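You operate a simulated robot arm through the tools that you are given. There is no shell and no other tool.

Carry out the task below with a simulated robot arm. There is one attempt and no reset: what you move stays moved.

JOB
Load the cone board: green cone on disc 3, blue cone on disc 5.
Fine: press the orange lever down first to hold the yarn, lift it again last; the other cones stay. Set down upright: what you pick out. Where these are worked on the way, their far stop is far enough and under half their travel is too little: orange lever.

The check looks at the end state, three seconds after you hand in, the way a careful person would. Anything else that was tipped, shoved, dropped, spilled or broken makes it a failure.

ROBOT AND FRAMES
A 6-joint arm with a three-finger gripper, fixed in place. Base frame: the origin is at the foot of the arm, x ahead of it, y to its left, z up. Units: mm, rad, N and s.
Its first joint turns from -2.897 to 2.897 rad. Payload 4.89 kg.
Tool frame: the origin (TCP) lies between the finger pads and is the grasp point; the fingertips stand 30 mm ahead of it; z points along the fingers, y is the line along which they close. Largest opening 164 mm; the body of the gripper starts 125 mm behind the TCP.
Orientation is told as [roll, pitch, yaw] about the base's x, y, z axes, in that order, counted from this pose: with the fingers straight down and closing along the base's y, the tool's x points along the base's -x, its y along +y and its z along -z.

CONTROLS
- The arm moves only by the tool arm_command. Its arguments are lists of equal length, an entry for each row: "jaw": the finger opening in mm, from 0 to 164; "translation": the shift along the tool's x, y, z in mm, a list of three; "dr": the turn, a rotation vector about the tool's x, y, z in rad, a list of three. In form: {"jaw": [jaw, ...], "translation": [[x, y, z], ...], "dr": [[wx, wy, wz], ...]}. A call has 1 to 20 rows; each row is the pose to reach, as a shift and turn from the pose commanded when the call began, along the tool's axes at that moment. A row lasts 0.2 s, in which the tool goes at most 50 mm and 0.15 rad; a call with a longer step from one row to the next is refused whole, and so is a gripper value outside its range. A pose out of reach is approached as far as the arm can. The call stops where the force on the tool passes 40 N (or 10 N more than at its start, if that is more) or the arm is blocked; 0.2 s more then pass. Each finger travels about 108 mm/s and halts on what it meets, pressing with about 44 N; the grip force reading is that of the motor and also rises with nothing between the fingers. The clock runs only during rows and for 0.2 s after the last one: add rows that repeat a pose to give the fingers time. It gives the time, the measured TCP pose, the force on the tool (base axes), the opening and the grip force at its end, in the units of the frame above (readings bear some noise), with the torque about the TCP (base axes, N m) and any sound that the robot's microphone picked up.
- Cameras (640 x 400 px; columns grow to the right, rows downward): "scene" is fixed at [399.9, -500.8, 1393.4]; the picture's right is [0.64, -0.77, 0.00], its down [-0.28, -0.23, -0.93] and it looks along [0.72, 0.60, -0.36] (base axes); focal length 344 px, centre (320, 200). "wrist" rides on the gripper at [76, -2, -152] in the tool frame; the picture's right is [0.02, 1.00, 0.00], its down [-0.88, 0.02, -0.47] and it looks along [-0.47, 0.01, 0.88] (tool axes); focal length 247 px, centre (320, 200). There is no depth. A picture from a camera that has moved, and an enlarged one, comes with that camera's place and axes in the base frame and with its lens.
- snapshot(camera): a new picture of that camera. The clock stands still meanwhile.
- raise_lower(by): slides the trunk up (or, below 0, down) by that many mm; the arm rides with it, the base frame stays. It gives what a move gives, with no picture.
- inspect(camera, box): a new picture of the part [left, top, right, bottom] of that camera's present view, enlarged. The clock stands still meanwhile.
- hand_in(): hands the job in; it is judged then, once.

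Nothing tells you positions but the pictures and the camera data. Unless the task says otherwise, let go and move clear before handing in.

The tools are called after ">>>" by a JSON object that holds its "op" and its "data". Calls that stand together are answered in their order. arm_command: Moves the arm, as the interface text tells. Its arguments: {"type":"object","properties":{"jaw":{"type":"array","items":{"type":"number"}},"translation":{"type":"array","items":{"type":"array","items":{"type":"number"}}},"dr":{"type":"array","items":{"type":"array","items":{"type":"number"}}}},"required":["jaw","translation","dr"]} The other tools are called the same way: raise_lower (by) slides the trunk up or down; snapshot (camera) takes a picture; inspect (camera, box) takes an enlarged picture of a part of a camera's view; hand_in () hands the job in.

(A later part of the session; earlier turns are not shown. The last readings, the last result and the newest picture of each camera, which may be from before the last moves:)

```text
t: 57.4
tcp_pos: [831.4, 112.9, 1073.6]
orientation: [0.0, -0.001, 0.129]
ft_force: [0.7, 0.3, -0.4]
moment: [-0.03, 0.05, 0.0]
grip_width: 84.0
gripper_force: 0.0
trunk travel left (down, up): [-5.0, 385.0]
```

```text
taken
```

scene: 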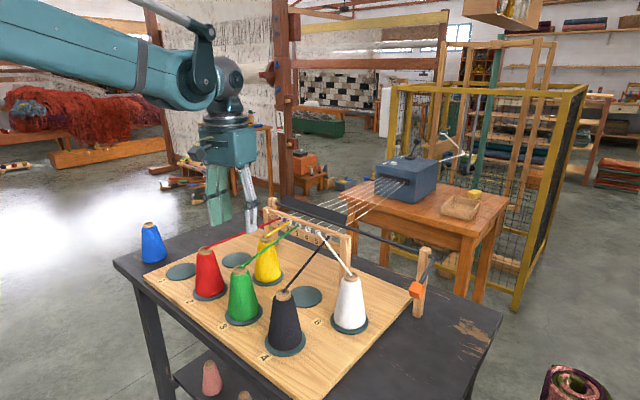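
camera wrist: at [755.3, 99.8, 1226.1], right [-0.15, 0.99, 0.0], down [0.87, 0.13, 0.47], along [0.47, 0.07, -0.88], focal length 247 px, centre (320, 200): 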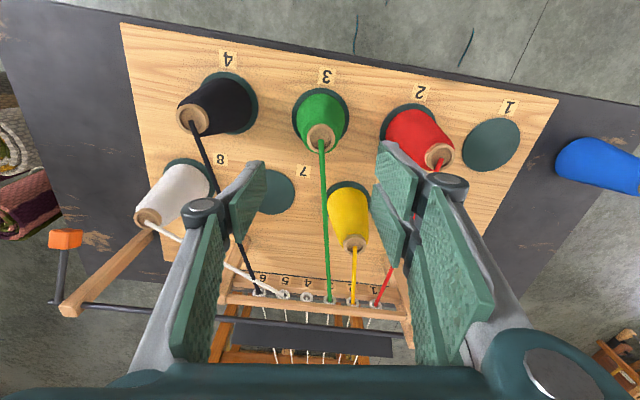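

Green is done. Now to blue: swing over it at the same height, with the yaw turned toward it.

>>> {"op": "arm_command", "data": {"jaw": [90, 95, 100, 100, 100, 100, 100, 100, 100, 100, 100, 100], "translation": [[-4.9, 39.8, 0], [-9.8, 79.5, 0], [-14.7, 119.3, 0], [-19.6, 159, 0], [-24.5, 198.8, 0], [-29.5, 238.5, 0], [-34.4, 278.3, 0], [-39.3, 318, 0], [-44.2, 357.8, 0], [-49.1, 397.5, 0], [-54, 437.3, 0], [-58.9, 477, 0]], "dr": [[0, 0, -0.041], [0, 0, -0.082], [0, 0, -0.123], [0, 0, -0.163], [0, 0, -0.204], [0, 0, -0.245], [0, 0, -0.286], [0, 0, -0.327], [0, 0, -0.368], [0, 0, -0.408], [0, 0, -0.449], [0, 0, -0.49]]}}

>>> {"op": "snapshot", "data": {"camera": "wrist"}}

```text
t: 60.0
tcp_pos: [828.7, 591.4, 1076.5]
orientation: [0.001, 0.002, 0.62]
ft_force: [0.7, -1.3, 1.2]
moment: [0.3, 0.02, -0.03]
grip_width: 100.0
gripper_force: 0.0
trunk travel left (down, up): [-5.0, 385.0]
```

```text
taken
camera wrist: at [767.1, 545.4, 1228.3], right [-0.6, 0.8, 0.0], down [0.71, 0.53, 0.47], along [0.38, 0.28, -0.88], focal length 247 px, centre (320, 200)
```

wrist: 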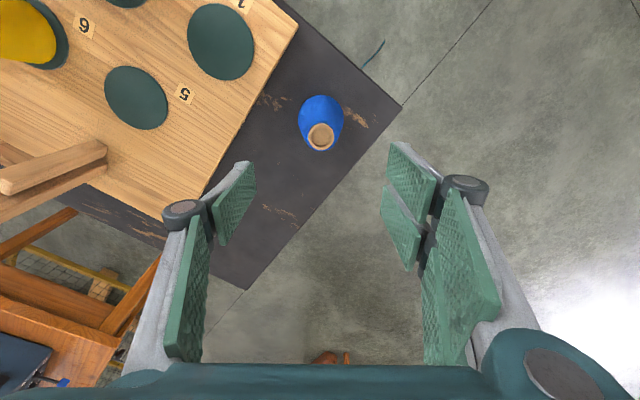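

Above blue now. Lowering to just over its top and zooming in to centre.

>>> {"op": "arm_command", "data": {"jaw": [100, 100, 100, 100], "translation": [[0, 0, 35], [0, 0, 70], [0, 0, 105], [0, 0, 110]], "dr": [[0, 0, 0], [0, 0, 0], [0, 0, 0], [0, 0, 0]]}}

>>> {"op": "inspect", "data": {"camera": "wrist", "box": [256, 90, 384, 200]}}

>>> {"op": "snapshot", "data": {"camera": "wrist"}}

```text
t: 61.0
tcp_pos: [826.1, 593.4, 965.3]
orientation: [0.0, 0.0, 0.62]
ft_force: [-0.3, 0.2, 0.1]
moment: [0.05, -0.03, 0.0]
grip_width: 99.9
gripper_force: 0.2
trunk travel left (down, up): [-5.0, 385.0]
```

```text
3.64 times, centred on (320, 145) of wrist
camera zoom: at [764.8, 547.4, 1117.4], right [-0.6, 0.8, 0.0], down [0.71, 0.53, 0.47], along [0.38, 0.28, -0.88], focal length 898 px, centre (320, 400)
```

zoom: 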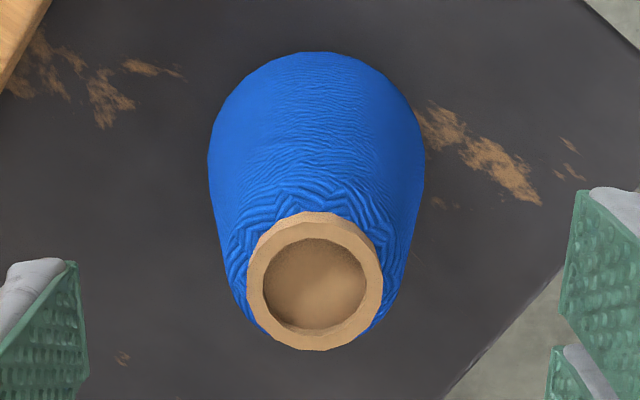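

```text
taken
camera wrist: at [764.8, 547.4, 1117.4], right [-0.6, 0.8, 0.0], down [0.71, 0.53, 0.47], along [0.38, 0.28, -0.88], focal length 247 px, centre (320, 200)
```

wrist: 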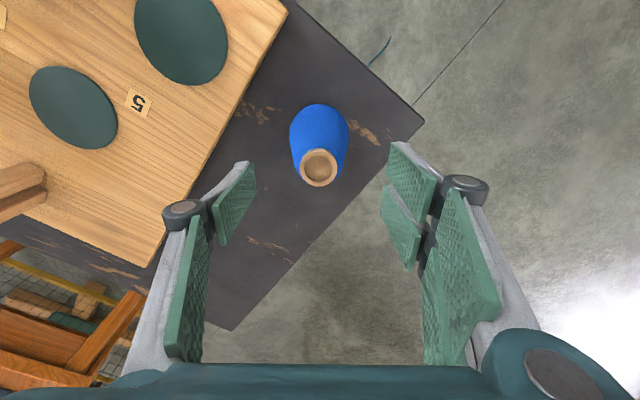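

Blue sits 4 mm outward and 2 mm to the side of the tool axis. Correcting, descending and closing with full force, as worked for green.

>>> {"op": "arm_command", "data": {"jaw": [95, 90, 86, 82, 82, 82], "translation": [[-4.2, -1.7, 0], [-4.2, -1.7, 35], [-4.2, -1.7, 70], [-4.2, -1.7, 98], [-4.2, -1.7, 105], [-4.2, -1.7, 105]], "dr": [[0, 0, 0], [0, 0, 0], [0, 0, 0], [0, 0, 0], [0, 0, 0], [0, 0, 0]]}}

>>> {"op": "snapshot", "data": {"camera": "wrist"}}

>>> {"op": "inspect", "data": {"camera": "scene", "box": [90, 180, 220, 275]}}

```text
t: 62.4
tcp_pos: [831.0, 594.1, 858.1]
orientation: [0.0, 0.0, 0.62]
ft_force: [-1.4, 0.5, 1.0]
moment: [0.01, 0.03, 0.04]
grip_width: 82.4
gripper_force: 0.0
trunk travel left (down, up): [-5.0, 385.0]
```

```text
taken
camera wrist: at [770.9, 548.3, 1010.6], right [-0.6, 0.8, 0.0], down [0.71, 0.53, 0.47], along [0.38, 0.28, -0.88], focal length 247 px, centre (320, 200)
```

wrist: 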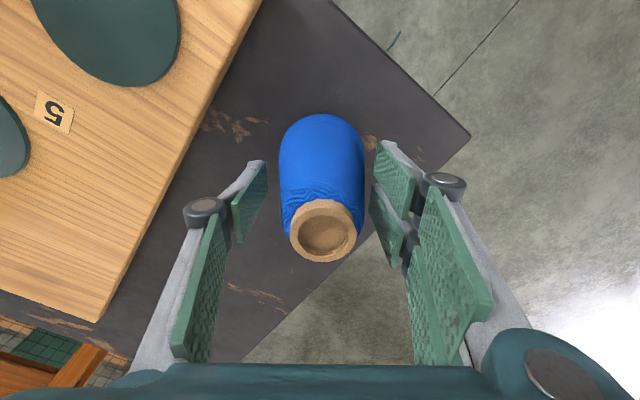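

```text
4.21 times, centred on (155, 228) of scene
camera zoom: at [399.9, -500.8, 1393.4], right [0.64, -0.77, 0.0], down [-0.28, -0.23, -0.93], along [0.72, 0.6, -0.36], focal length 1450 px, centre (1015, 84)
```

zoom: 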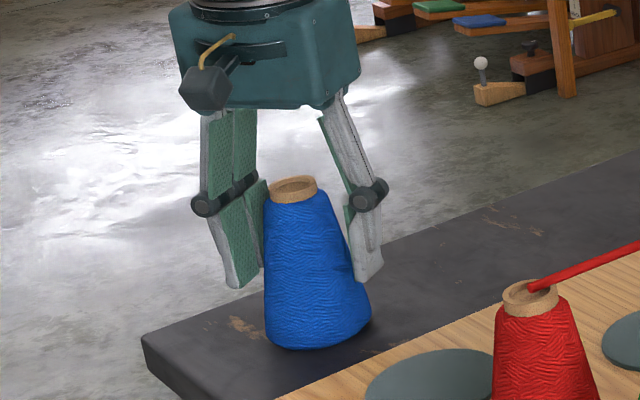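

>>> {"op": "arm_command", "data": {"jaw": [80, 76, 72, 68, 64, 50, 30, 0, 0, 0, 0, 0], "translation": [[0, 1.3, 0], [0, 1.3, 0], [0, 1.3, 0], [0, 1.3, 0], [0, 1.3, 0], [0, 1.3, 0], [0, 1.3, 0], [0, 1.3, 0], [0, 1.3, 0], [0, 1.3, 0], [0, 1.3, 0], [0, 1.3, 0]], "dr": [[0, 0, 0], [0, 0, 0], [0, 0, 0], [0, 0, 0], [0, 0, 0], [0, 0, 0], [0, 0, 0], [0, 0, 0], [0, 0, 0], [0, 0, 0], [0, 0, 0], [0, 0, 0]]}}

>>> {"op": "snapshot", "data": {"camera": "wrist"}}

```text
t: 65.0
tcp_pos: [830.6, 595.1, 858.8]
orientation: [0.0, 0.001, 0.619]
ft_force: [-1.6, 1.6, 2.4]
moment: [0.09, 0.0, 0.03]
grip_width: 62.5
gripper_force: 44.3
trunk travel left (down, up): [-5.0, 385.0]
```

```text
taken
camera wrist: at [769.9, 549.1, 1011.4], right [-0.6, 0.8, 0.0], down [0.71, 0.53, 0.47], along [0.38, 0.28, -0.88], focal length 247 px, centre (320, 200)
```

wrist: 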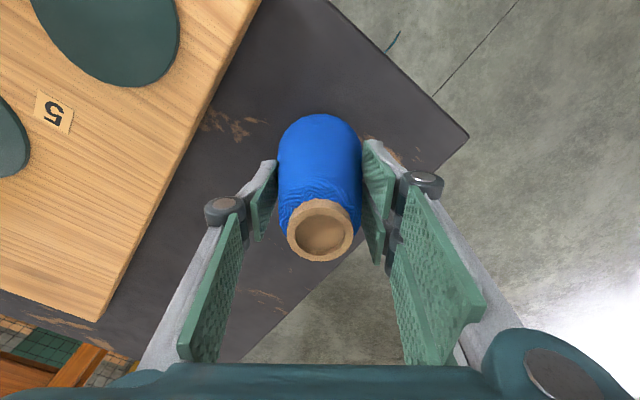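

Blue is gripped at 62.5 mm with full force, upright. Lifting slowly and checking that the width holds.

>>> {"op": "arm_command", "data": {"jaw": [0, 0, 0, 0, 0, 0], "translation": [[0, 0, -1.5], [0, 0, -3], [0, 0, -5], [0, 0, -8], [0, 0, -14], [0, 0, -20]], "dr": [[0, 0, 0], [0, 0, 0], [0, 0, 0], [0, 0, 0], [0, 0, 0], [0, 0, 0]]}}

>>> {"op": "inspect", "data": {"camera": "scene", "box": [90, 180, 220, 275]}}

```text
t: 66.4
tcp_pos: [831.6, 595.7, 878.9]
orientation: [0.001, 0.0, 0.62]
ft_force: [0.0, -0.2, -1.5]
moment: [-0.02, 0.03, 0.05]
grip_width: 62.6
gripper_force: 44.0
trunk travel left (down, up): [-5.0, 385.0]
```

```text
4.21 times, centred on (155, 228) of scene
camera zoom: at [399.9, -500.8, 1393.4], right [0.64, -0.77, 0.0], down [-0.28, -0.23, -0.93], along [0.72, 0.6, -0.36], focal length 1450 px, centre (1015, 84)
```

zoom: 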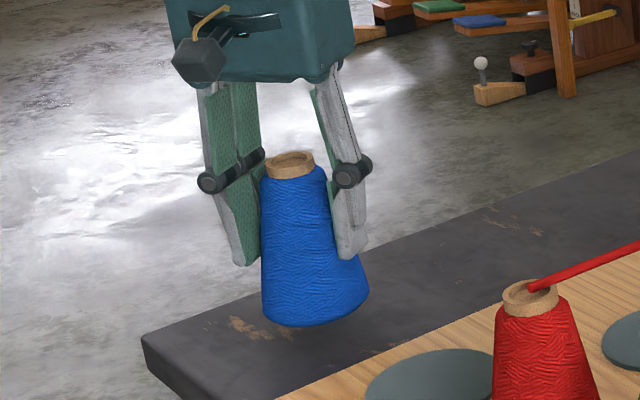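

Blue lifts cleanly. Raising it to transit height.

>>> {"op": "arm_command", "data": {"jaw": [0, 0, 0, 0, 0, 0, 0, 0], "translation": [[0, 0, -15], [0, 0, -38], [0, 0, -65], [0, 0, -95], [0, 0, -125], [0, 0, -155], [0, 0, -175], [0, 0, -186]], "dr": [[0, 0, 0], [0, 0, 0], [0, 0, 0], [0, 0, 0], [0, 0, 0], [0, 0, 0], [0, 0, 0], [0, 0, 0]]}}

```text
t: 68.2
tcp_pos: [830.4, 595.1, 1066.4]
orientation: [-0.001, 0.0, 0.619]
ft_force: [-0.5, 1.0, -2.6]
moment: [-0.02, 0.05, 0.0]
grip_width: 62.5
gripper_force: 44.0
trunk travel left (down, up): [-5.0, 385.0]
```

Carrying blue to above disc 5 while turning the tool so the fingers close along x, which keeps them away from the red yarn.

>>> {"op": "arm_command", "data": {"jaw": [0, 0, 0, 0, 0, 0, 0, 0, 0, 0, 0, 0, 0, 0, 0], "translation": [[0.9, -9, 0], [2.5, -24, 0], [4.7, -44.9, 0], [7.3, -68.9, 0], [9.8, -92.8, 0], [12.3, -116.8, 0], [15.2, -143.8, 0], [18, -170.7, 0], [20.9, -197.7, 0], [23.7, -224.6, 0], [26.2, -248.6, 0], [28.4, -269.6, 0], [30.3, -287.5, 0], [31.6, -299.5, 0], [31.6, -299.5, 0]], "dr": [[0, 0, -0.0285], [0, 0, -0.076], [0, 0, -0.1425], [0, 0, -0.2185], [0, 0, -0.2945], [0, 0, -0.3705], [0, 0, -0.456], [0, 0, -0.5415], [0, 0, -0.627], [0, 0, -0.7125], [0, 0, -0.7885], [0, 0, -0.855], [0, 0, -0.912], [0, 0, -0.95], [0, 0, -0.95]]}}

>>> {"op": "snapshot", "data": {"camera": "wrist"}}

>>> {"op": "snapshot", "data": {"camera": "scene"}}

```text
t: 71.4
tcp_pos: [979.6, 333.3, 1065.6]
orientation: [0.0, 0.002, 1.573]
ft_force: [0.5, 0.5, -1.3]
moment: [0.01, 0.0, -0.02]
grip_width: 62.3
gripper_force: 43.8
trunk travel left (down, up): [-5.0, 385.0]
```

```text
taken
camera wrist: at [980.9, 256.6, 1218.2], right [-1.0, -0.02, 0.0], down [-0.02, 0.88, 0.47], along [-0.01, 0.47, -0.88], focal length 247 px, centre (320, 200)
```

wrist: 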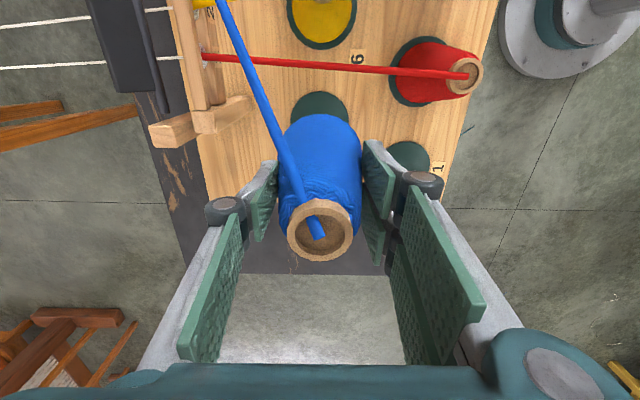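

```text
taken
```

scene: 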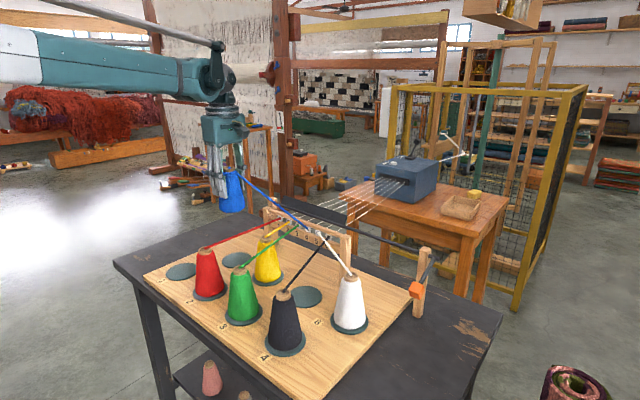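

Blue's yarn shows too. Zooming in on disc 5 beneath the cone to fix its centre.

>>> {"op": "inspect", "data": {"camera": "wrist", "box": [240, 60, 400, 170]}}

```text
3.64 times, centred on (320, 115) of wrist
camera zoom: at [980.9, 256.6, 1218.2], right [-1.0, -0.02, 0.0], down [-0.02, 0.88, 0.47], along [-0.01, 0.47, -0.88], focal length 898 px, centre (320, 509)
```

zoom: 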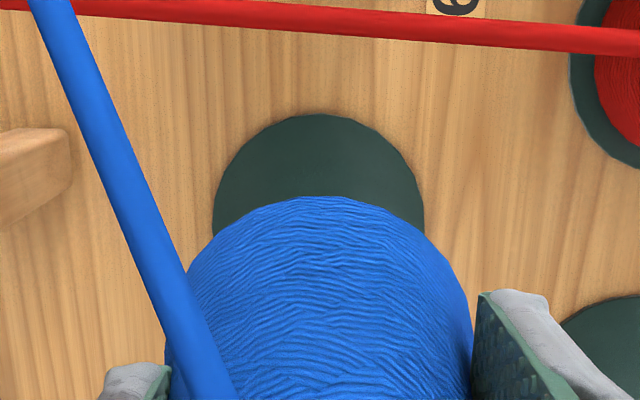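

Disc 5's centre comes out at (979.6, 336), which fits the 150 mm grid with disc 3. Correcting about 3 mm and lowering partway.

>>> {"op": "arm_command", "data": {"jaw": [0, 0, 0, 0, 0, 0, 0], "translation": [[-1.5, -0.4, 10], [-3, -0.8, 35], [-3, -0.8, 65], [-3, -0.8, 95], [-3, -0.8, 120], [-3, -0.8, 140], [-3, -0.8, 150]], "dr": [[0, 0, 0], [0, 0, 0], [0, 0, 0], [0, 0, 0], [0, 0, 0], [0, 0, 0], [0, 0, 0]]}}

>>> {"op": "inspect", "data": {"camera": "wrist", "box": [200, 50, 440, 230]}}

>>> {"op": "inspect", "data": {"camera": "scene", "box": [180, 170, 320, 290]}}

```text
t: 73.0
tcp_pos: [979.7, 335.8, 915.4]
orientation: [0.0, 0.0, 1.569]
ft_force: [-0.5, -1.0, -2.3]
moment: [0.03, -0.04, 0.01]
grip_width: 62.3
gripper_force: 44.0
trunk travel left (down, up): [-5.0, 385.0]
```

```text
2.22 times, centred on (320, 140) of wrist
camera zoom: at [980.8, 259.3, 1068.4], right [-1.0, -0.02, 0.0], down [-0.02, 0.88, 0.47], along [-0.01, 0.47, -0.88], focal length 549 px, centre (320, 333)
```

zoom: 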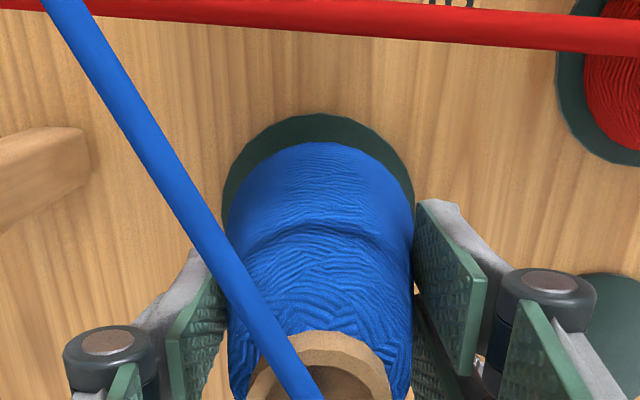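

```text
3.33 times, centred on (250, 230) of scene
camera zoom: at [399.9, -500.8, 1393.4], right [0.64, -0.77, 0.0], down [-0.28, -0.23, -0.93], along [0.72, 0.6, -0.36], focal length 1148 px, centre (553, 100)
```

zoom: 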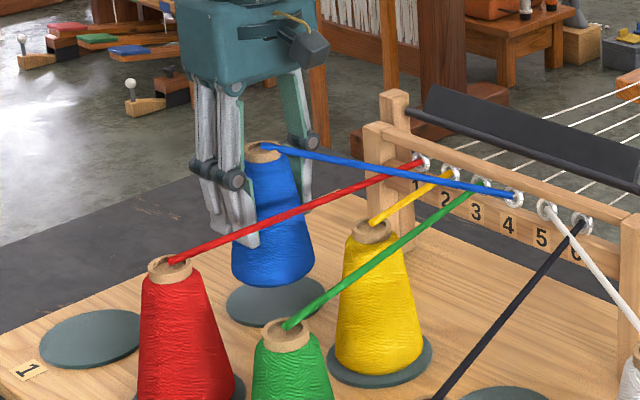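

Nearly aligned, with about 1 mm left to correct. Lowering to just above the disc.

>>> {"op": "arm_command", "data": {"jaw": [0, 0, 0, 0, 0], "translation": [[-0.5, -0.4, 8], [-1, -0.8, 16], [-1, -0.8, 23], [-1, -0.8, 28], [-1, -0.8, 30]], "dr": [[0, 0, 0], [0, 0, 0], [0, 0, 0], [0, 0, 0], [0, 0, 0]]}}

>>> {"op": "inspect", "data": {"camera": "wrist", "box": [200, 50, 440, 230]}}

>>> {"op": "inspect", "data": {"camera": "scene", "box": [180, 180, 320, 290]}}

```text
t: 74.2
tcp_pos: [981.3, 336.9, 885.4]
orientation: [0.001, 0.003, 1.569]
ft_force: [-0.8, -0.5, -1.3]
moment: [0.03, 0.01, -0.01]
grip_width: 62.4
gripper_force: 44.1
trunk travel left (down, up): [-5.0, 385.0]
```

```text
2.22 times, centred on (320, 140) of wrist
camera zoom: at [982.3, 259.8, 1037.6], right [-1.0, -0.02, 0.0], down [-0.02, 0.88, 0.47], along [-0.01, 0.47, -0.88], focal length 549 px, centre (320, 333)
```

zoom: 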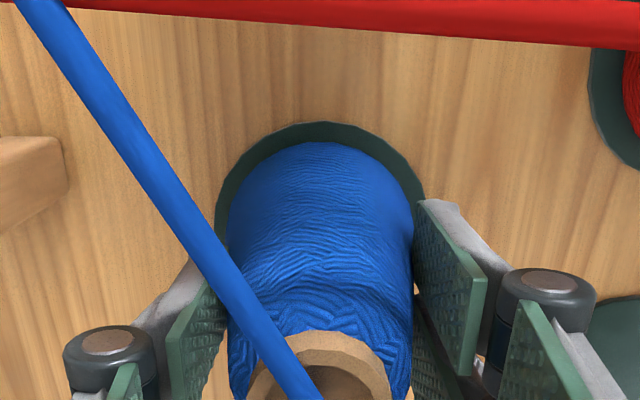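

```text
3.64 times, centred on (250, 235) of scene
camera zoom: at [399.9, -500.8, 1393.4], right [0.64, -0.77, 0.0], down [-0.28, -0.23, -0.93], along [0.72, 0.6, -0.36], focal length 1253 px, centre (574, 73)
```

zoom: 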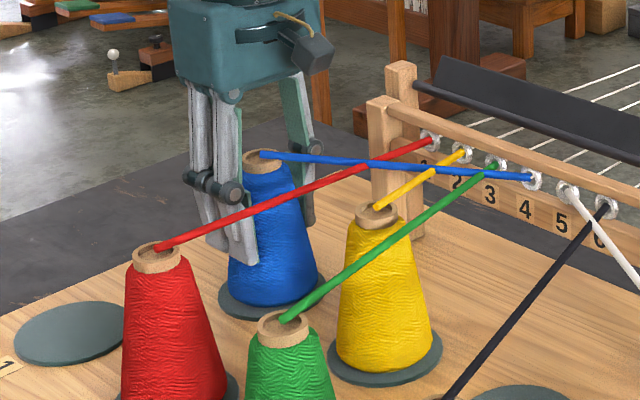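

Side to side is centred; the margins show the cone about 2 mm short on the +y side. Shifting that and stepping down gently to contact.

>>> {"op": "arm_command", "data": {"jaw": [0, 0, 0, 0], "translation": [[-1.2, 0, -1], [-2.3, 0, -1], [-2.3, 0, 0.3], [-2.3, 0, 1]], "dr": [[0, 0, 0], [0, 0, 0], [0, 0, 0], [0, 0, 0]]}}

```text
t: 75.2
tcp_pos: [980.7, 339.1, 883.2]
orientation: [-0.001, 0.0, 1.566]
ft_force: [0.0, -0.8, -2.2]
moment: [0.02, -0.01, 0.01]
grip_width: 62.0
gripper_force: 44.2
trunk travel left (down, up): [-5.0, 385.0]
```

>>> {"op": "arm_command", "data": {"jaw": [0, 0, 0], "translation": [[0, 0, 0.5], [0, 0, 1], [0, 0, 1]], "dr": [[0, 0, 0], [0, 0, 0], [0, 0, 0]]}}

```text
t: 76.0
tcp_pos: [981.2, 337.6, 882.8]
orientation: [0.001, -0.001, 1.568]
ft_force: [1.2, -1.4, 0.5]
moment: [-0.02, -0.15, -0.05]
grip_width: 62.3
gripper_force: 43.8
trunk travel left (down, up): [-5.0, 385.0]
```

Contact is beginning. One slight press more, then open slowly.

>>> {"op": "arm_command", "data": {"jaw": [0, 0], "translation": [[0, 0, 0.4], [0, 0, 0.4]], "dr": [[0, 0, 0], [0, 0, 0]]}}

>>> {"op": "inspect", "data": {"camera": "wrist", "box": [200, 50, 440, 230]}}

```text
t: 76.6
tcp_pos: [981.0, 338.7, 882.1]
orientation: [0.0, 0.001, 1.57]
ft_force: [2.0, -0.8, 7.2]
moment: [0.03, -0.3, 0.0]
grip_width: 62.2
gripper_force: 44.6
trunk travel left (down, up): [-5.0, 385.0]
```

```text
2.22 times, centred on (320, 140) of wrist
camera zoom: at [982.3, 262.0, 1035.9], right [-1.0, -0.02, 0.0], down [-0.02, 0.88, 0.47], along [-0.01, 0.47, -0.88], focal length 549 px, centre (320, 333)
```

zoom: 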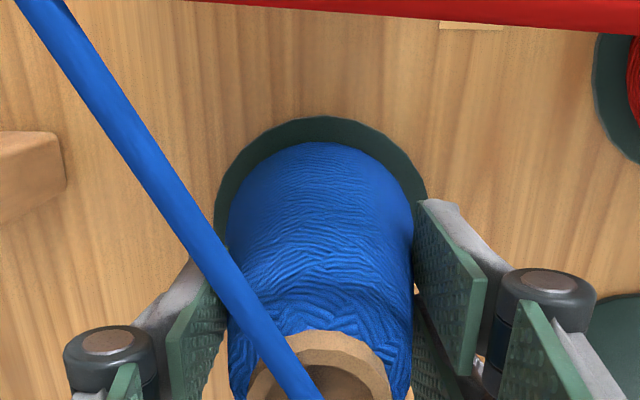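

Margins look even all round. Releasing blue.

>>> {"op": "arm_command", "data": {"jaw": [56, 62, 66, 70, 75, 80, 80], "translation": [[0, 0, 0], [0, 0, 0], [0, 0, 0], [0, 0, 0], [0, 0, 0], [0, 0, 0], [0, 0, 0]], "dr": [[0, 0, 0], [0, 0, 0], [0, 0, 0], [0, 0, 0], [0, 0, 0], [0, 0, 0], [0, 0, 0]]}}

>>> {"op": "inspect", "data": {"camera": "wrist", "box": [200, 50, 440, 230]}}

>>> {"op": "inspect", "data": {"camera": "scene", "box": [180, 180, 320, 290]}}

```text
t: 78.2
tcp_pos: [981.4, 338.7, 882.9]
orientation: [0.0, 0.0, 1.569]
ft_force: [-0.7, 0.3, -1.0]
moment: [0.0, -0.02, -0.02]
grip_width: 79.7
gripper_force: 0.1
trunk travel left (down, up): [-5.0, 385.0]
```

```text
2.22 times, centred on (320, 140) of wrist
camera zoom: at [982.5, 262.2, 1035.5], right [-1.0, -0.02, 0.0], down [-0.02, 0.88, 0.47], along [-0.01, 0.47, -0.88], focal length 549 px, centre (320, 333)
```

zoom: 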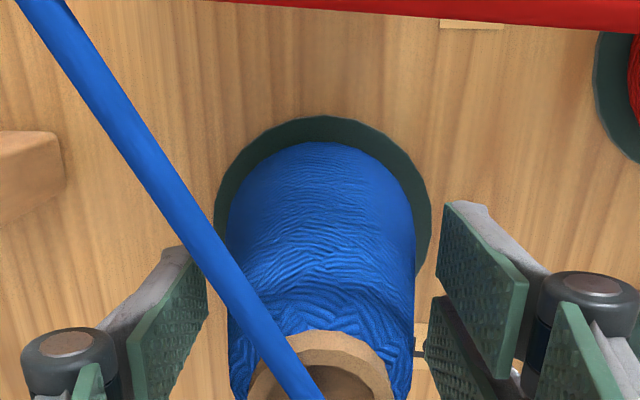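

```text
3.64 times, centred on (250, 235) of scene
camera zoom: at [399.9, -500.8, 1393.4], right [0.64, -0.77, 0.0], down [-0.28, -0.23, -0.93], along [0.72, 0.6, -0.36], focal length 1253 px, centre (574, 73)
```

zoom: 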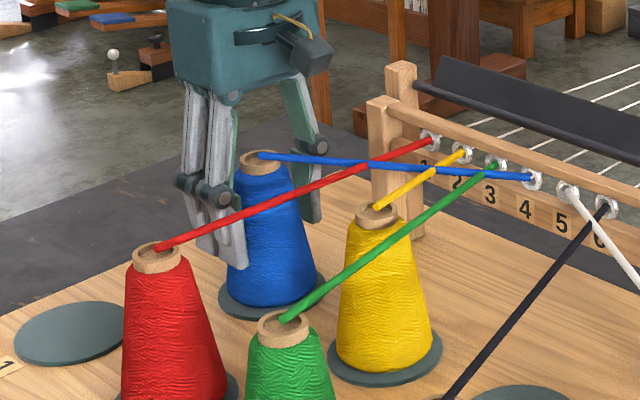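

Blue stands upright on disc 5. Rising straight up clear of it and the yarns.

>>> {"op": "arm_command", "data": {"jaw": [80, 80, 80, 80, 80, 80, 80], "translation": [[0, 0, -10], [0, 0, -30], [0, 0, -60], [0, 0, -95], [0, 0, -130], [0, 0, -165], [0, 0, -195]], "dr": [[0, 0, 0], [0, 0, 0], [0, 0, 0], [0, 0, 0], [0, 0, 0], [0, 0, 0], [0, 0, 0]]}}

>>> {"op": "snapshot", "data": {"camera": "wrist"}}

>>> {"op": "snapshot", "data": {"camera": "scene"}}

```text
t: 79.8
tcp_pos: [982.0, 337.8, 1077.1]
orientation: [0.0, -0.002, 1.569]
ft_force: [0.3, 0.6, -0.5]
moment: [-0.04, 0.1, -0.04]
grip_width: 80.0
gripper_force: 0.1
trunk travel left (down, up): [-5.0, 385.0]
```

```text
taken
camera wrist: at [983.5, 261.2, 1229.4], right [-1.0, -0.02, 0.0], down [-0.02, 0.88, 0.47], along [-0.01, 0.47, -0.88], focal length 247 px, centre (320, 200)
```

wrist: 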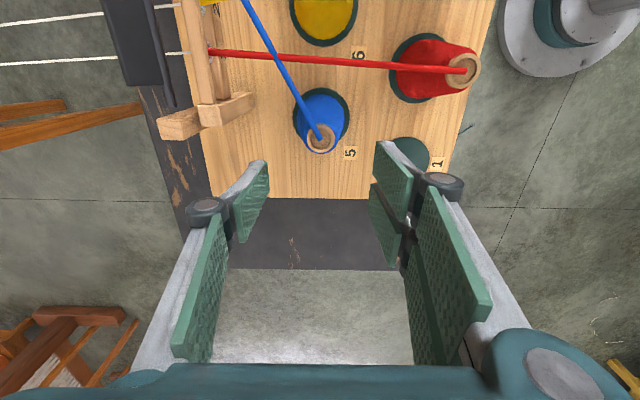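

```text
taken
```

scene: 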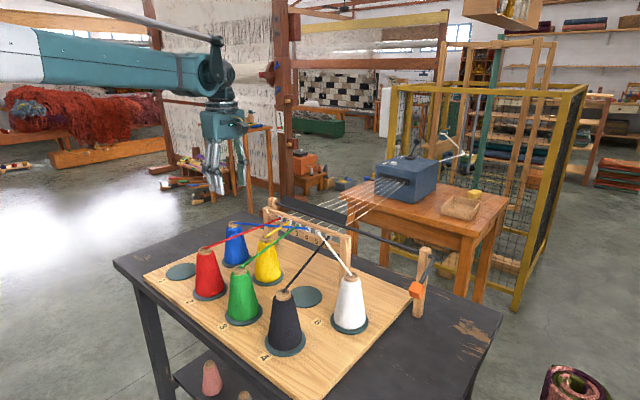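

Both cones are placed and everything else is unmoved. Last step is lifting the lever again, so I'll travel over to the knob at height, turning back so the fingers close along y.

>>> {"op": "arm_command", "data": {"jaw": [80, 80, 80, 80, 80, 80, 80, 80, 80, 80, 80, 80, 80, 80, 80, 80], "translation": [[20, -2.3, -5], [59, -6.9, -13], [98, -11.5, -13], [137, -16.1, -13], [176.3, -20.7, -13], [215.5, -25.3, -13], [254.7, -29.9, -13], [293.9, -34.6, -13], [333.1, -39.2, -13], [372.3, -43.8, -13], [411.5, -48.4, -13], [450.7, -53, -13], [489.9, -57.6, -13], [529.1, -62.2, -13], [568, -66.8, -13], [587.7, -69.1, -13]], "dr": [[0, 0, 0.05], [0, 0, 0.16], [0, 0, 0.27], [0, 0, 0.38], [0, 0, 0.49], [0, 0, 0.6], [0, 0, 0.71], [0, 0, 0.82], [0, 0, 0.93], [0, 0, 1.04], [0, 0, 1.15], [0, 0, 1.26], [0, 0, 1.36], [0, 0, 1.45], [0, 0, 1.53], [0, 0, 1.569]]}}

>>> {"op": "snapshot", "data": {"camera": "wrist"}}

>>> {"op": "inspect", "data": {"camera": "wrist", "box": [240, 80, 400, 180]}}

```text
t: 83.2
tcp_pos: [1047.1, -248.4, 1091.5]
orientation: [0.0, 0.001, -0.001]
ft_force: [-0.6, 0.5, 0.1]
moment: [-0.2, 0.0, -0.01]
grip_width: 80.2
gripper_force: 0.0
trunk travel left (down, up): [-5.0, 385.0]
```

```text
taken
camera wrist: at [970.7, -250.7, 1244.1], right [-0.02, 1.0, 0.0], down [0.88, 0.02, 0.47], along [0.47, 0.01, -0.88], focal length 247 px, centre (320, 200)
```

wrist: 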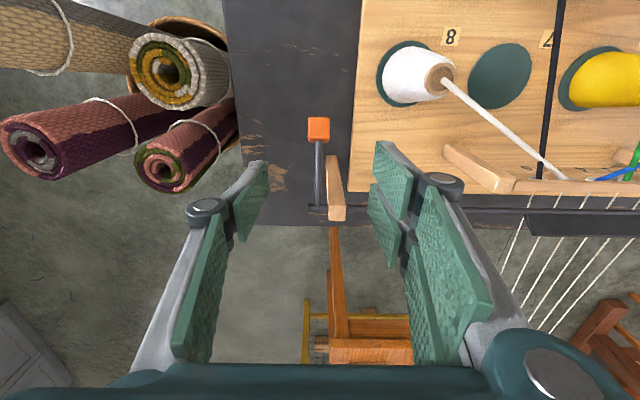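

```text
4.00 times, centred on (320, 130) of wrist
camera zoom: at [970.7, -250.7, 1244.1], right [-0.02, 1.0, 0.0], down [0.88, 0.02, 0.47], along [0.47, 0.01, -0.88], focal length 988 px, centre (320, 480)
```

zoom: 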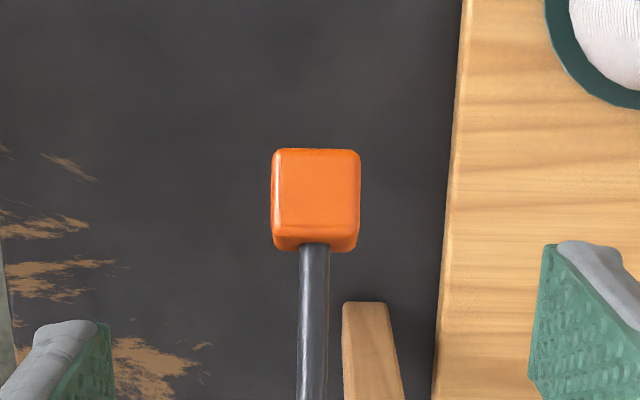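

Re-triangulating with the latest views puts the knob's stop position at about (1040, -250.5, 924), which lies exactly on its arc about 24° below level. Descending to straddle it there.

>>> {"op": "arm_command", "data": {"jaw": [80, 80, 80, 80, 80, 80], "translation": [[6.7, -1.9, 10], [6.7, -1.9, 45], [6.7, -1.9, 85], [6.7, -1.9, 125], [6.7, -1.9, 155], [6.7, -1.9, 167]], "dr": [[0, 0, 0], [0, 0, 0], [0, 0, 0], [0, 0, 0], [0, 0, 0], [0, 0, 0]]}}

>>> {"op": "inspect", "data": {"camera": "wrist", "box": [220, 120, 420, 245]}}

>>> {"op": "inspect", "data": {"camera": "scene", "box": [340, 200, 500, 320]}}

```text
t: 84.6
tcp_pos: [1043.6, -249.4, 923.8]
orientation: [0.003, 0.001, -0.001]
ft_force: [-0.6, 0.9, 0.9]
moment: [-0.01, -0.05, -0.02]
grip_width: 80.2
gripper_force: 0.1
trunk travel left (down, up): [-5.0, 385.0]
```

```text
3.20 times, centred on (320, 182) of wrist
camera zoom: at [966.2, -251.9, 1077.5], right [-0.02, 1.0, 0.0], down [0.88, 0.02, 0.47], along [0.47, 0.01, -0.88], focal length 790 px, centre (320, 256)
```

zoom: 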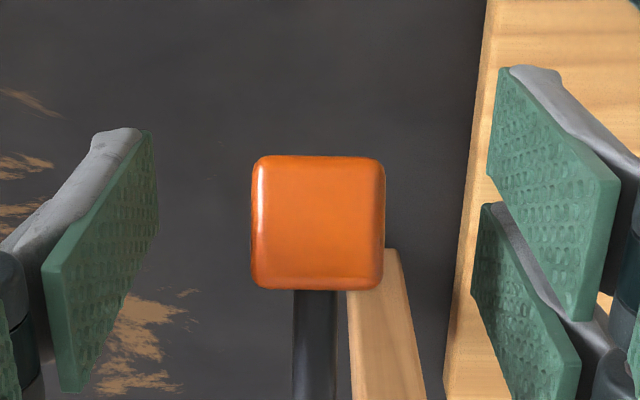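

```text
3.33 times, centred on (420, 260) of scene
camera zoom: at [399.9, -500.8, 1393.4], right [0.64, -0.77, 0.0], down [-0.28, -0.23, -0.93], along [0.72, 0.6, -0.36], focal length 1148 px, centre (-13, 0)
```

zoom: 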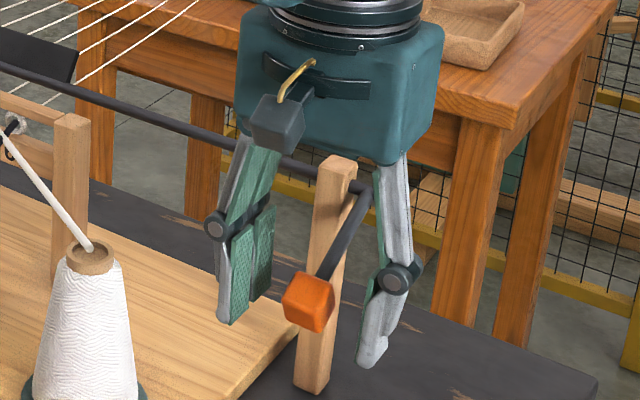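

The knob is centred between the fingers. Closing on it firmly.

>>> {"op": "arm_command", "data": {"jaw": [70, 55, 40, 30, 10, 0, 0, 0], "translation": [[2, -0.7, 0], [2, -0.7, 0], [2, -0.7, 0], [2, -0.7, 0], [2, -0.7, 0], [2, -0.7, 0], [2, -0.7, 0], [2, -0.7, 0]], "dr": [[0, 0, 0], [0, 0, 0], [0, 0, 0], [0, 0, 0], [0, 0, 0], [0, 0, 0], [0, 0, 0], [0, 0, 0]]}}

>>> {"op": "inspect", "data": {"camera": "wrist", "box": [220, 120, 420, 245]}}

```text
t: 86.4
tcp_pos: [1039.7, -251.1, 924.6]
orientation: [-0.002, 0.0, 0.002]
ft_force: [-7.3, 14.4, -6.9]
moment: [0.42, 0.32, -0.08]
grip_width: 27.4
gripper_force: 44.3
trunk travel left (down, up): [-5.0, 385.0]
```

```text
3.20 times, centred on (320, 182) of wrist
camera zoom: at [964.2, -252.4, 1077.4], right [-0.02, 1.0, 0.0], down [0.88, 0.02, 0.47], along [0.47, 0.01, -0.88], focal length 790 px, centre (320, 256)
```

zoom: 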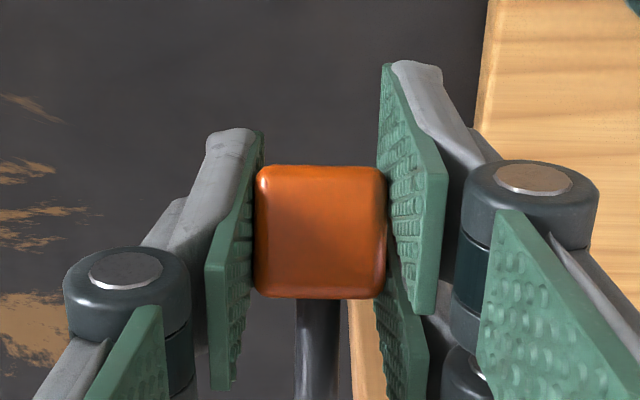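

Gripped. Lifting the knob back up along its arc, first half.

>>> {"op": "arm_command", "data": {"jaw": [0, 0, 0, 0, 0, 0, 0], "translation": [[0, 0.6, 0], [2, 0.6, -5], [3.7, 0.6, -9.7], [6.3, 0.6, -19.6], [8, 0.6, -29.8], [8.5, 0.6, -40.1], [8, 0.6, -50.4]], "dr": [[0, 0, 0], [0, 0, 0], [0, 0, 0], [0, 0, 0], [0, 0, 0], [0, 0, 0], [0, 0, 0]]}}

>>> {"op": "inspect", "data": {"camera": "wrist", "box": [220, 120, 420, 245]}}

```text
t: 88.0
tcp_pos: [1033.5, -251.2, 974.8]
orientation: [0.001, -0.001, 0.001]
ft_force: [-17.4, 25.6, -13.8]
moment: [0.64, 1.41, 0.09]
grip_width: 27.8
gripper_force: 45.4
trunk travel left (down, up): [-5.0, 385.0]
```

```text
3.20 times, centred on (320, 182) of wrist
camera zoom: at [956.3, -252.4, 1127.5], right [-0.02, 1.0, 0.0], down [0.88, 0.02, 0.47], along [0.47, 0.01, -0.88], focal length 790 px, centre (320, 256)
```

zoom: 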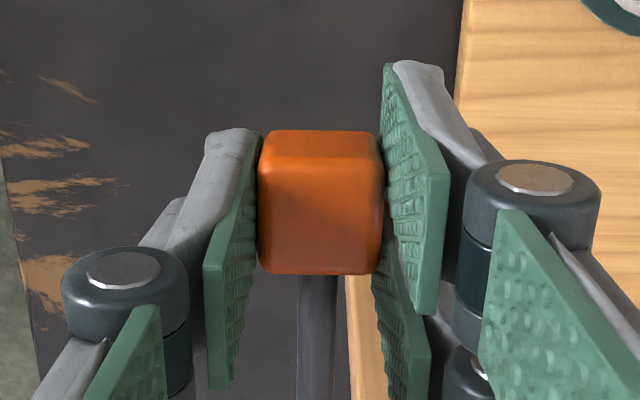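

The knob lagged about 15 mm in the pads because they resist its turning. I'll open slightly to see where it rests and whether it holds by itself midway.

>>> {"op": "arm_command", "data": {"jaw": [30, 40, 50, 50], "translation": [[0, 0, 0], [0, 0, 0], [0, 0, 0], [0, 0, 0]], "dr": [[0, 0, 0], [0, 0, 0], [0, 0, 0], [0, 0, 0]]}}

>>> {"op": "inspect", "data": {"camera": "wrist", "box": [220, 120, 420, 245]}}

>>> {"op": "inspect", "data": {"camera": "scene", "box": [340, 200, 500, 320]}}

```text
t: 89.0
tcp_pos: [1032.3, -251.6, 974.2]
orientation: [-0.001, 0.001, -0.001]
ft_force: [0.0, -0.1, 0.2]
moment: [0.02, -0.01, 0.01]
grip_width: 49.8
gripper_force: 0.0
trunk travel left (down, up): [-5.0, 385.0]
```

```text
3.20 times, centred on (320, 182) of wrist
camera zoom: at [956.4, -253.7, 1126.8], right [-0.02, 1.0, 0.0], down [0.88, 0.02, 0.47], along [0.47, 0.01, -0.88], focal length 790 px, centre (320, 256)
```

zoom: 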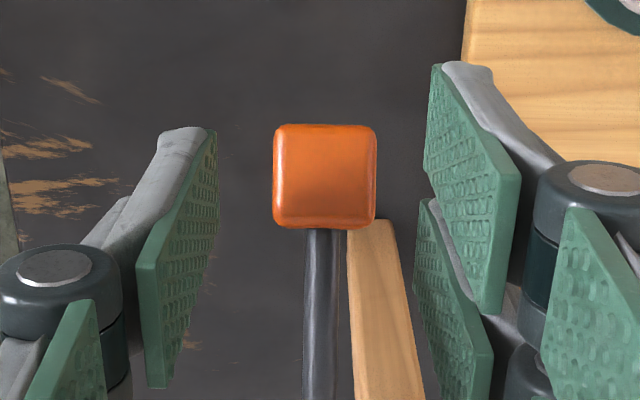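

```text
3.33 times, centred on (420, 260) of scene
camera zoom: at [399.9, -500.8, 1393.4], right [0.64, -0.77, 0.0], down [-0.28, -0.23, -0.93], along [0.72, 0.6, -0.36], focal length 1148 px, centre (-13, 0)
```

zoom: 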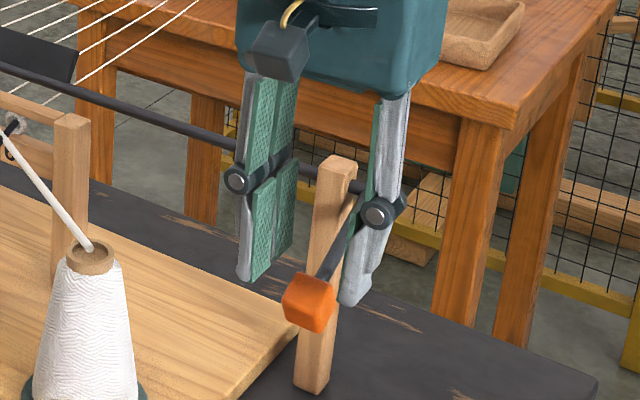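

The knob sprang back down when let go, so the lever is a two-position toggle that must be carried past halfway, and the friction grip is too weak against its spring. I'll instead come in with the tool horizontal and the fingers above and below the knob, so the lower finger lifts it positively. First, back off upward.

>>> {"op": "arm_command", "data": {"jaw": [60, 70, 70, 70, 70, 70, 70, 70, 70], "translation": [[0, 0, -10], [0, 0, -45], [0, 0, -90], [0, 0, -135], [30, 0, -165], [70, 0, -185], [110, 0, -195], [150, 0, -200], [180, 0, -200]], "dr": [[0, 0, 0], [0, 0, 0], [0, 0, 0], [0, 0, 0], [0, 0, 0], [0, 0, 0], [0, 0, 0], [0, 0, 0], [0, 0, 0]]}}

>>> {"op": "snapshot", "data": {"camera": "scene"}}

```text
t: 91.0
tcp_pos: [852.4, -251.0, 1175.6]
orientation: [-0.001, -0.001, -0.001]
ft_force: [2.1, -0.1, -1.7]
moment: [0.03, 0.27, 0.01]
grip_width: 70.2
gripper_force: 0.1
trunk travel left (down, up): [-5.0, 385.0]
```

```text
taken
```

scene: 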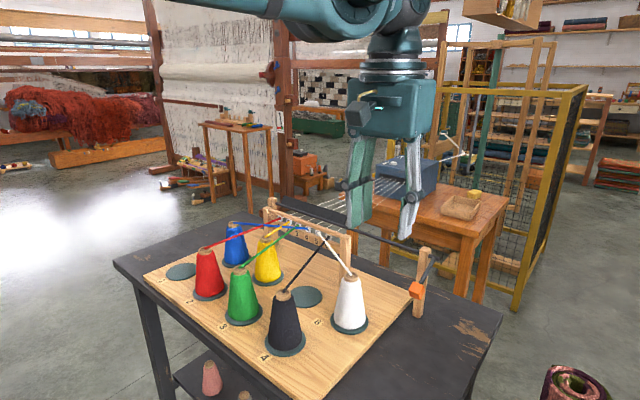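

Pitching the tool to horizontal (fingers pointing outward) in free space, to test whether the arm can take that pose.

>>> {"op": "arm_command", "data": {"jaw": [70, 70, 70, 70, 70, 70, 70, 70, 70, 70, 70, 70], "translation": [[0, 0, 0], [0, 0, 0], [0, 0, 0], [0, 0, 0], [0, 0, 0], [0, 0, 0], [0, 0, 0], [0, 0, 0], [0, 0, 0], [0, 0, 0], [0, 0, 0], [0, 0, 0]], "dr": [[0, -0.1, 0], [0, -0.24, 0], [0, -0.38, 0], [0, -0.52, 0], [0, -0.66, 0], [0, -0.8, 0], [0, -0.94, 0], [0, -1.08, 0], [0, -1.22, 0], [0, -1.36, 0], [0, -1.48, 0], [0, -1.5708, 0]]}}

>>> {"op": "snapshot", "data": {"camera": "scene"}}

>>> {"op": "snapshot", "data": {"camera": "wrist"}}

```text
t: 93.6
tcp_pos: [852.3, -251.4, 1174.3]
orientation: [-2.541, -1.569, 2.541]
ft_force: [-1.6, 0.5, 0.9]
moment: [0.02, 0.15, -0.08]
grip_width: 69.8
gripper_force: 0.0
trunk travel left (down, up): [-5.0, 385.0]
```

```text
taken
```

scene: 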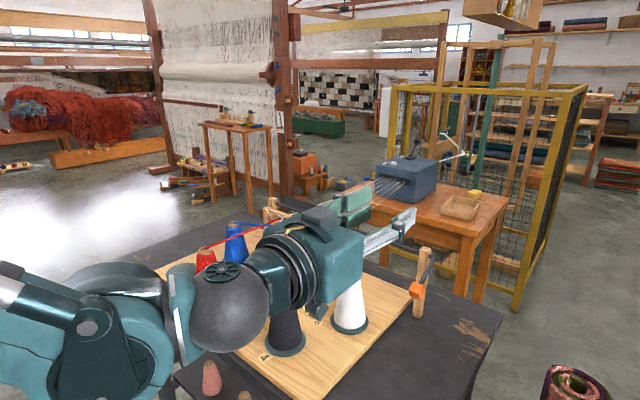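

```text
taken
camera wrist: at [699.7, -253.1, 1098.6], right [0.0, 1.0, -0.02], down [-0.47, 0.02, 0.88], along [0.88, 0.01, 0.47], focal length 247 px, centre (320, 200)
```

wrist: 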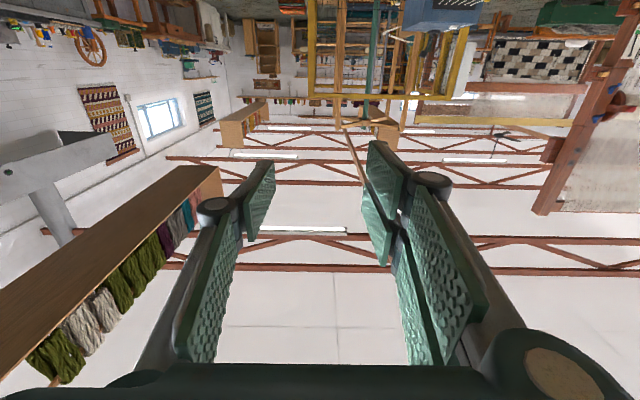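

The horizontal pose works. Now rolling by 90° so the fingers close vertically and the camera sits on the outer side.

>>> {"op": "arm_command", "data": {"jaw": [70, 70, 70, 70, 70, 70, 70, 70, 70, 70, 70, 70], "translation": [[0, 0, 0], [0, 0, 0], [0, 0, 0], [0, 0, 0], [0, 0, 0], [0, 0, 0], [0, 0, 0], [0, 0, 0], [0, 0, 0], [0, 0, 0], [0, 0, 0], [0, 0, 0]], "dr": [[0, 0, -0.1], [0, 0, -0.24], [0, 0, -0.38], [0, 0, -0.52], [0, 0, -0.66], [0, 0, -0.8], [0, 0, -0.94], [0, 0, -1.08], [0, 0, -1.22], [0, 0, -1.36], [0, 0, -1.48], [0, 0, -1.5708]]}}

>>> {"op": "snapshot", "data": {"camera": "scene"}}

>>> {"op": "snapshot", "data": {"camera": "wrist"}}

```text
t: 96.2
tcp_pos: [854.7, -244.6, 1174.8]
orientation: [-1.52, -0.022, 1.562]
ft_force: [0.3, 0.3, -0.3]
moment: [0.0, 0.02, 0.08]
grip_width: 69.7
gripper_force: 0.1
out of reach, approached as far as the arm can: row 12
trunk travel left (down, up): [-5.0, 385.0]
```

```text
taken
```

scene: 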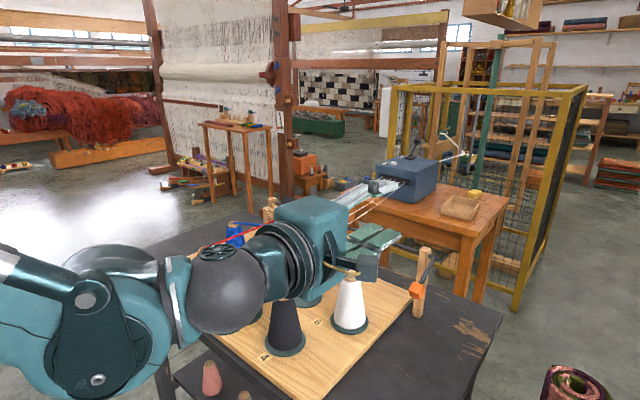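

```text
taken
camera wrist: at [702.2, -321.4, 1182.2], right [-0.05, 0.0, -1.0], down [-0.47, 0.88, 0.02], along [0.88, 0.47, -0.04], focal length 247 px, centre (320, 200)
```

wrist: 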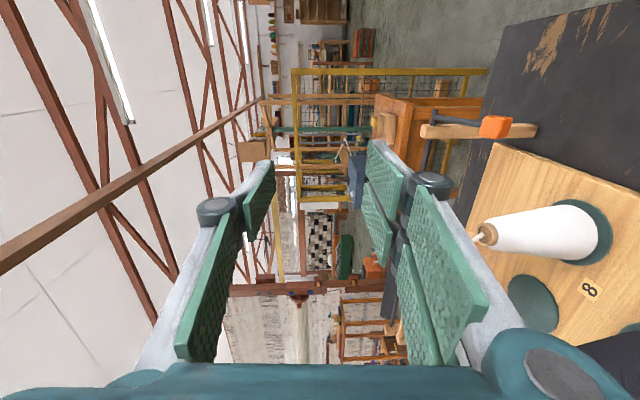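

The roll joint stopped about 3° short of full, which is close enough. I'll back it off slightly to a clean reachable pose.

>>> {"op": "arm_command", "data": {"jaw": [70, 70, 70], "translation": [[0, 0, 0], [0, 0, 0], [0, 0, 0]], "dr": [[0, 0, 0.06], [0, 0, 0.12], [0, 0, 0.12]]}}

>>> {"op": "snapshot", "data": {"camera": "wrist"}}

```text
t: 97.0
tcp_pos: [855.4, -245.7, 1176.2]
orientation: [-1.52, -0.144, 1.553]
ft_force: [1.6, 0.0, 0.1]
moment: [-0.03, -0.01, -0.04]
grip_width: 70.1
gripper_force: 0.1
trunk travel left (down, up): [-5.0, 385.0]
```

```text
taken
camera wrist: at [701.9, -321.3, 1173.2], right [-0.05, 0.12, -0.99], down [-0.46, 0.88, 0.13], along [0.89, 0.46, 0.01], focal length 247 px, centre (320, 200)
```

wrist: 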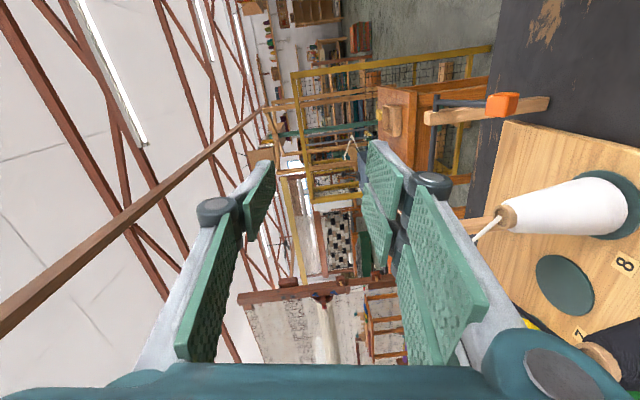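

The pose is good: fingers point outward with about a 7° roll tilt. Lowering stepwise toward knob height, well short of it, and watching the arm.

>>> {"op": "arm_command", "data": {"jaw": [70, 70, 70, 70, 70], "translation": [[2.8, 24.7, 1.3], [5.6, 49.4, 2.6], [11.1, 73.6, 13.9], [16.3, 98, 25], [18.7, 118.4, 26]], "dr": [[0, 0, 0], [0, 0, 0], [0, 0, 0], [0, 0, 0], [0, 0, 0]]}}

>>> {"op": "snapshot", "data": {"camera": "scene"}}

>>> {"op": "snapshot", "data": {"camera": "wrist"}}

```text
t: 98.2
tcp_pos: [874.1, -247.5, 1054.3]
orientation: [-1.523, -0.14, 1.556]
ft_force: [-0.4, -0.2, 0.7]
moment: [0.04, 0.06, -0.06]
grip_width: 70.4
gripper_force: 0.1
trunk travel left (down, up): [-5.0, 385.0]
```

```text
taken
```

scene: 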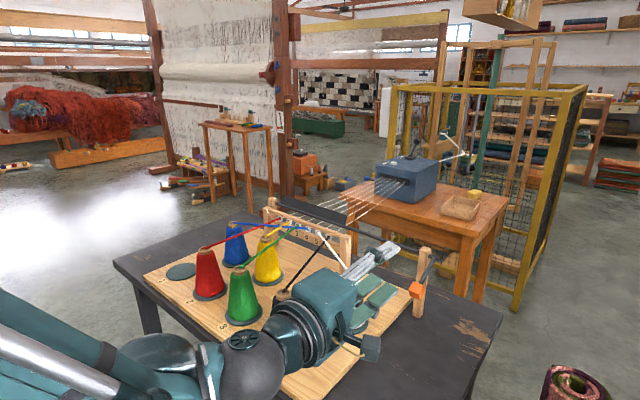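

```text
taken
camera wrist: at [721.0, -321.7, 1052.6], right [-0.05, 0.12, -0.99], down [-0.46, 0.88, 0.13], along [0.89, 0.46, 0.01], focal length 247 px, centre (320, 200)
```

wrist: 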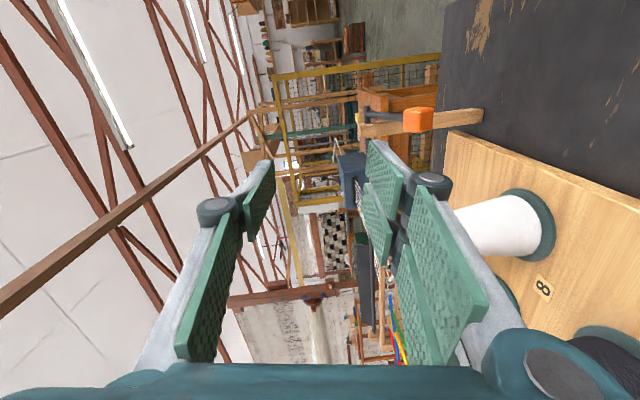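

Clear so far, and the knob shows at about (1040, -252, 920) from this new angle too. Continuing down to knob height, still about 110 mm short of it.

>>> {"op": "arm_command", "data": {"jaw": [70, 70, 70, 70, 70, 70], "translation": [[3.3, 25, 4], [6.6, 50, 8], [10.5, 75, 20], [14, 95, 35], [17.5, 112, 50], [19.8, 125.2, 62.7]], "dr": [[0, 0, 0], [0, 0, 0], [0, 0, 0], [0, 0, 0], [0, 0, 0], [0, 0, 0]]}}

>>> {"op": "snapshot", "data": {"camera": "scene"}}

>>> {"op": "snapshot", "data": {"camera": "wrist"}}

```text
t: 99.6
tcp_pos: [928.8, -248.4, 923.7]
orientation: [-1.522, -0.142, 1.554]
ft_force: [-0.8, 0.7, 0.3]
moment: [-0.02, 0.1, -0.02]
grip_width: 70.1
gripper_force: 0.1
trunk travel left (down, up): [-5.0, 385.0]
```

```text
taken
```

scene: 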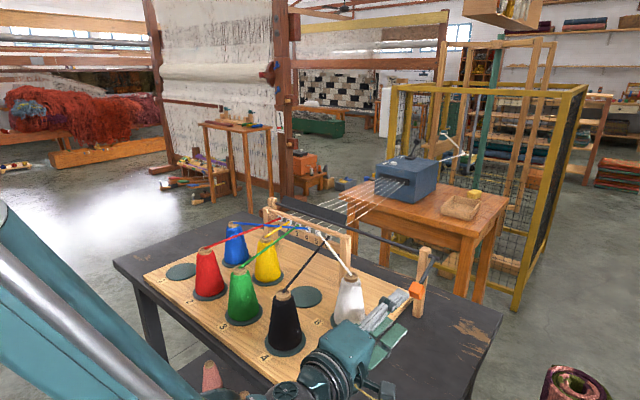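

```text
taken
camera wrist: at [776.4, -324.9, 922.4], right [-0.05, 0.12, -0.99], down [-0.46, 0.88, 0.13], along [0.89, 0.46, 0.01], focal length 247 px, centre (320, 200)
```

wrist: 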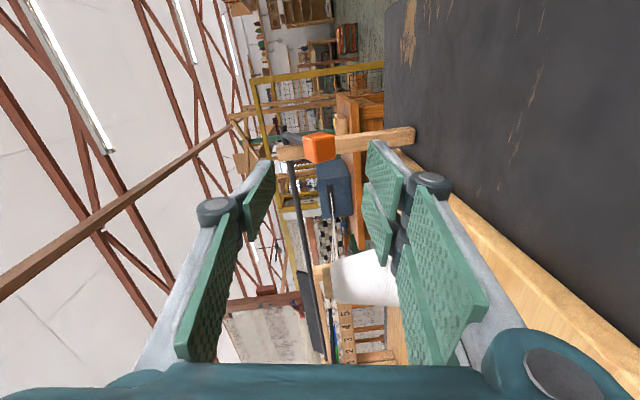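

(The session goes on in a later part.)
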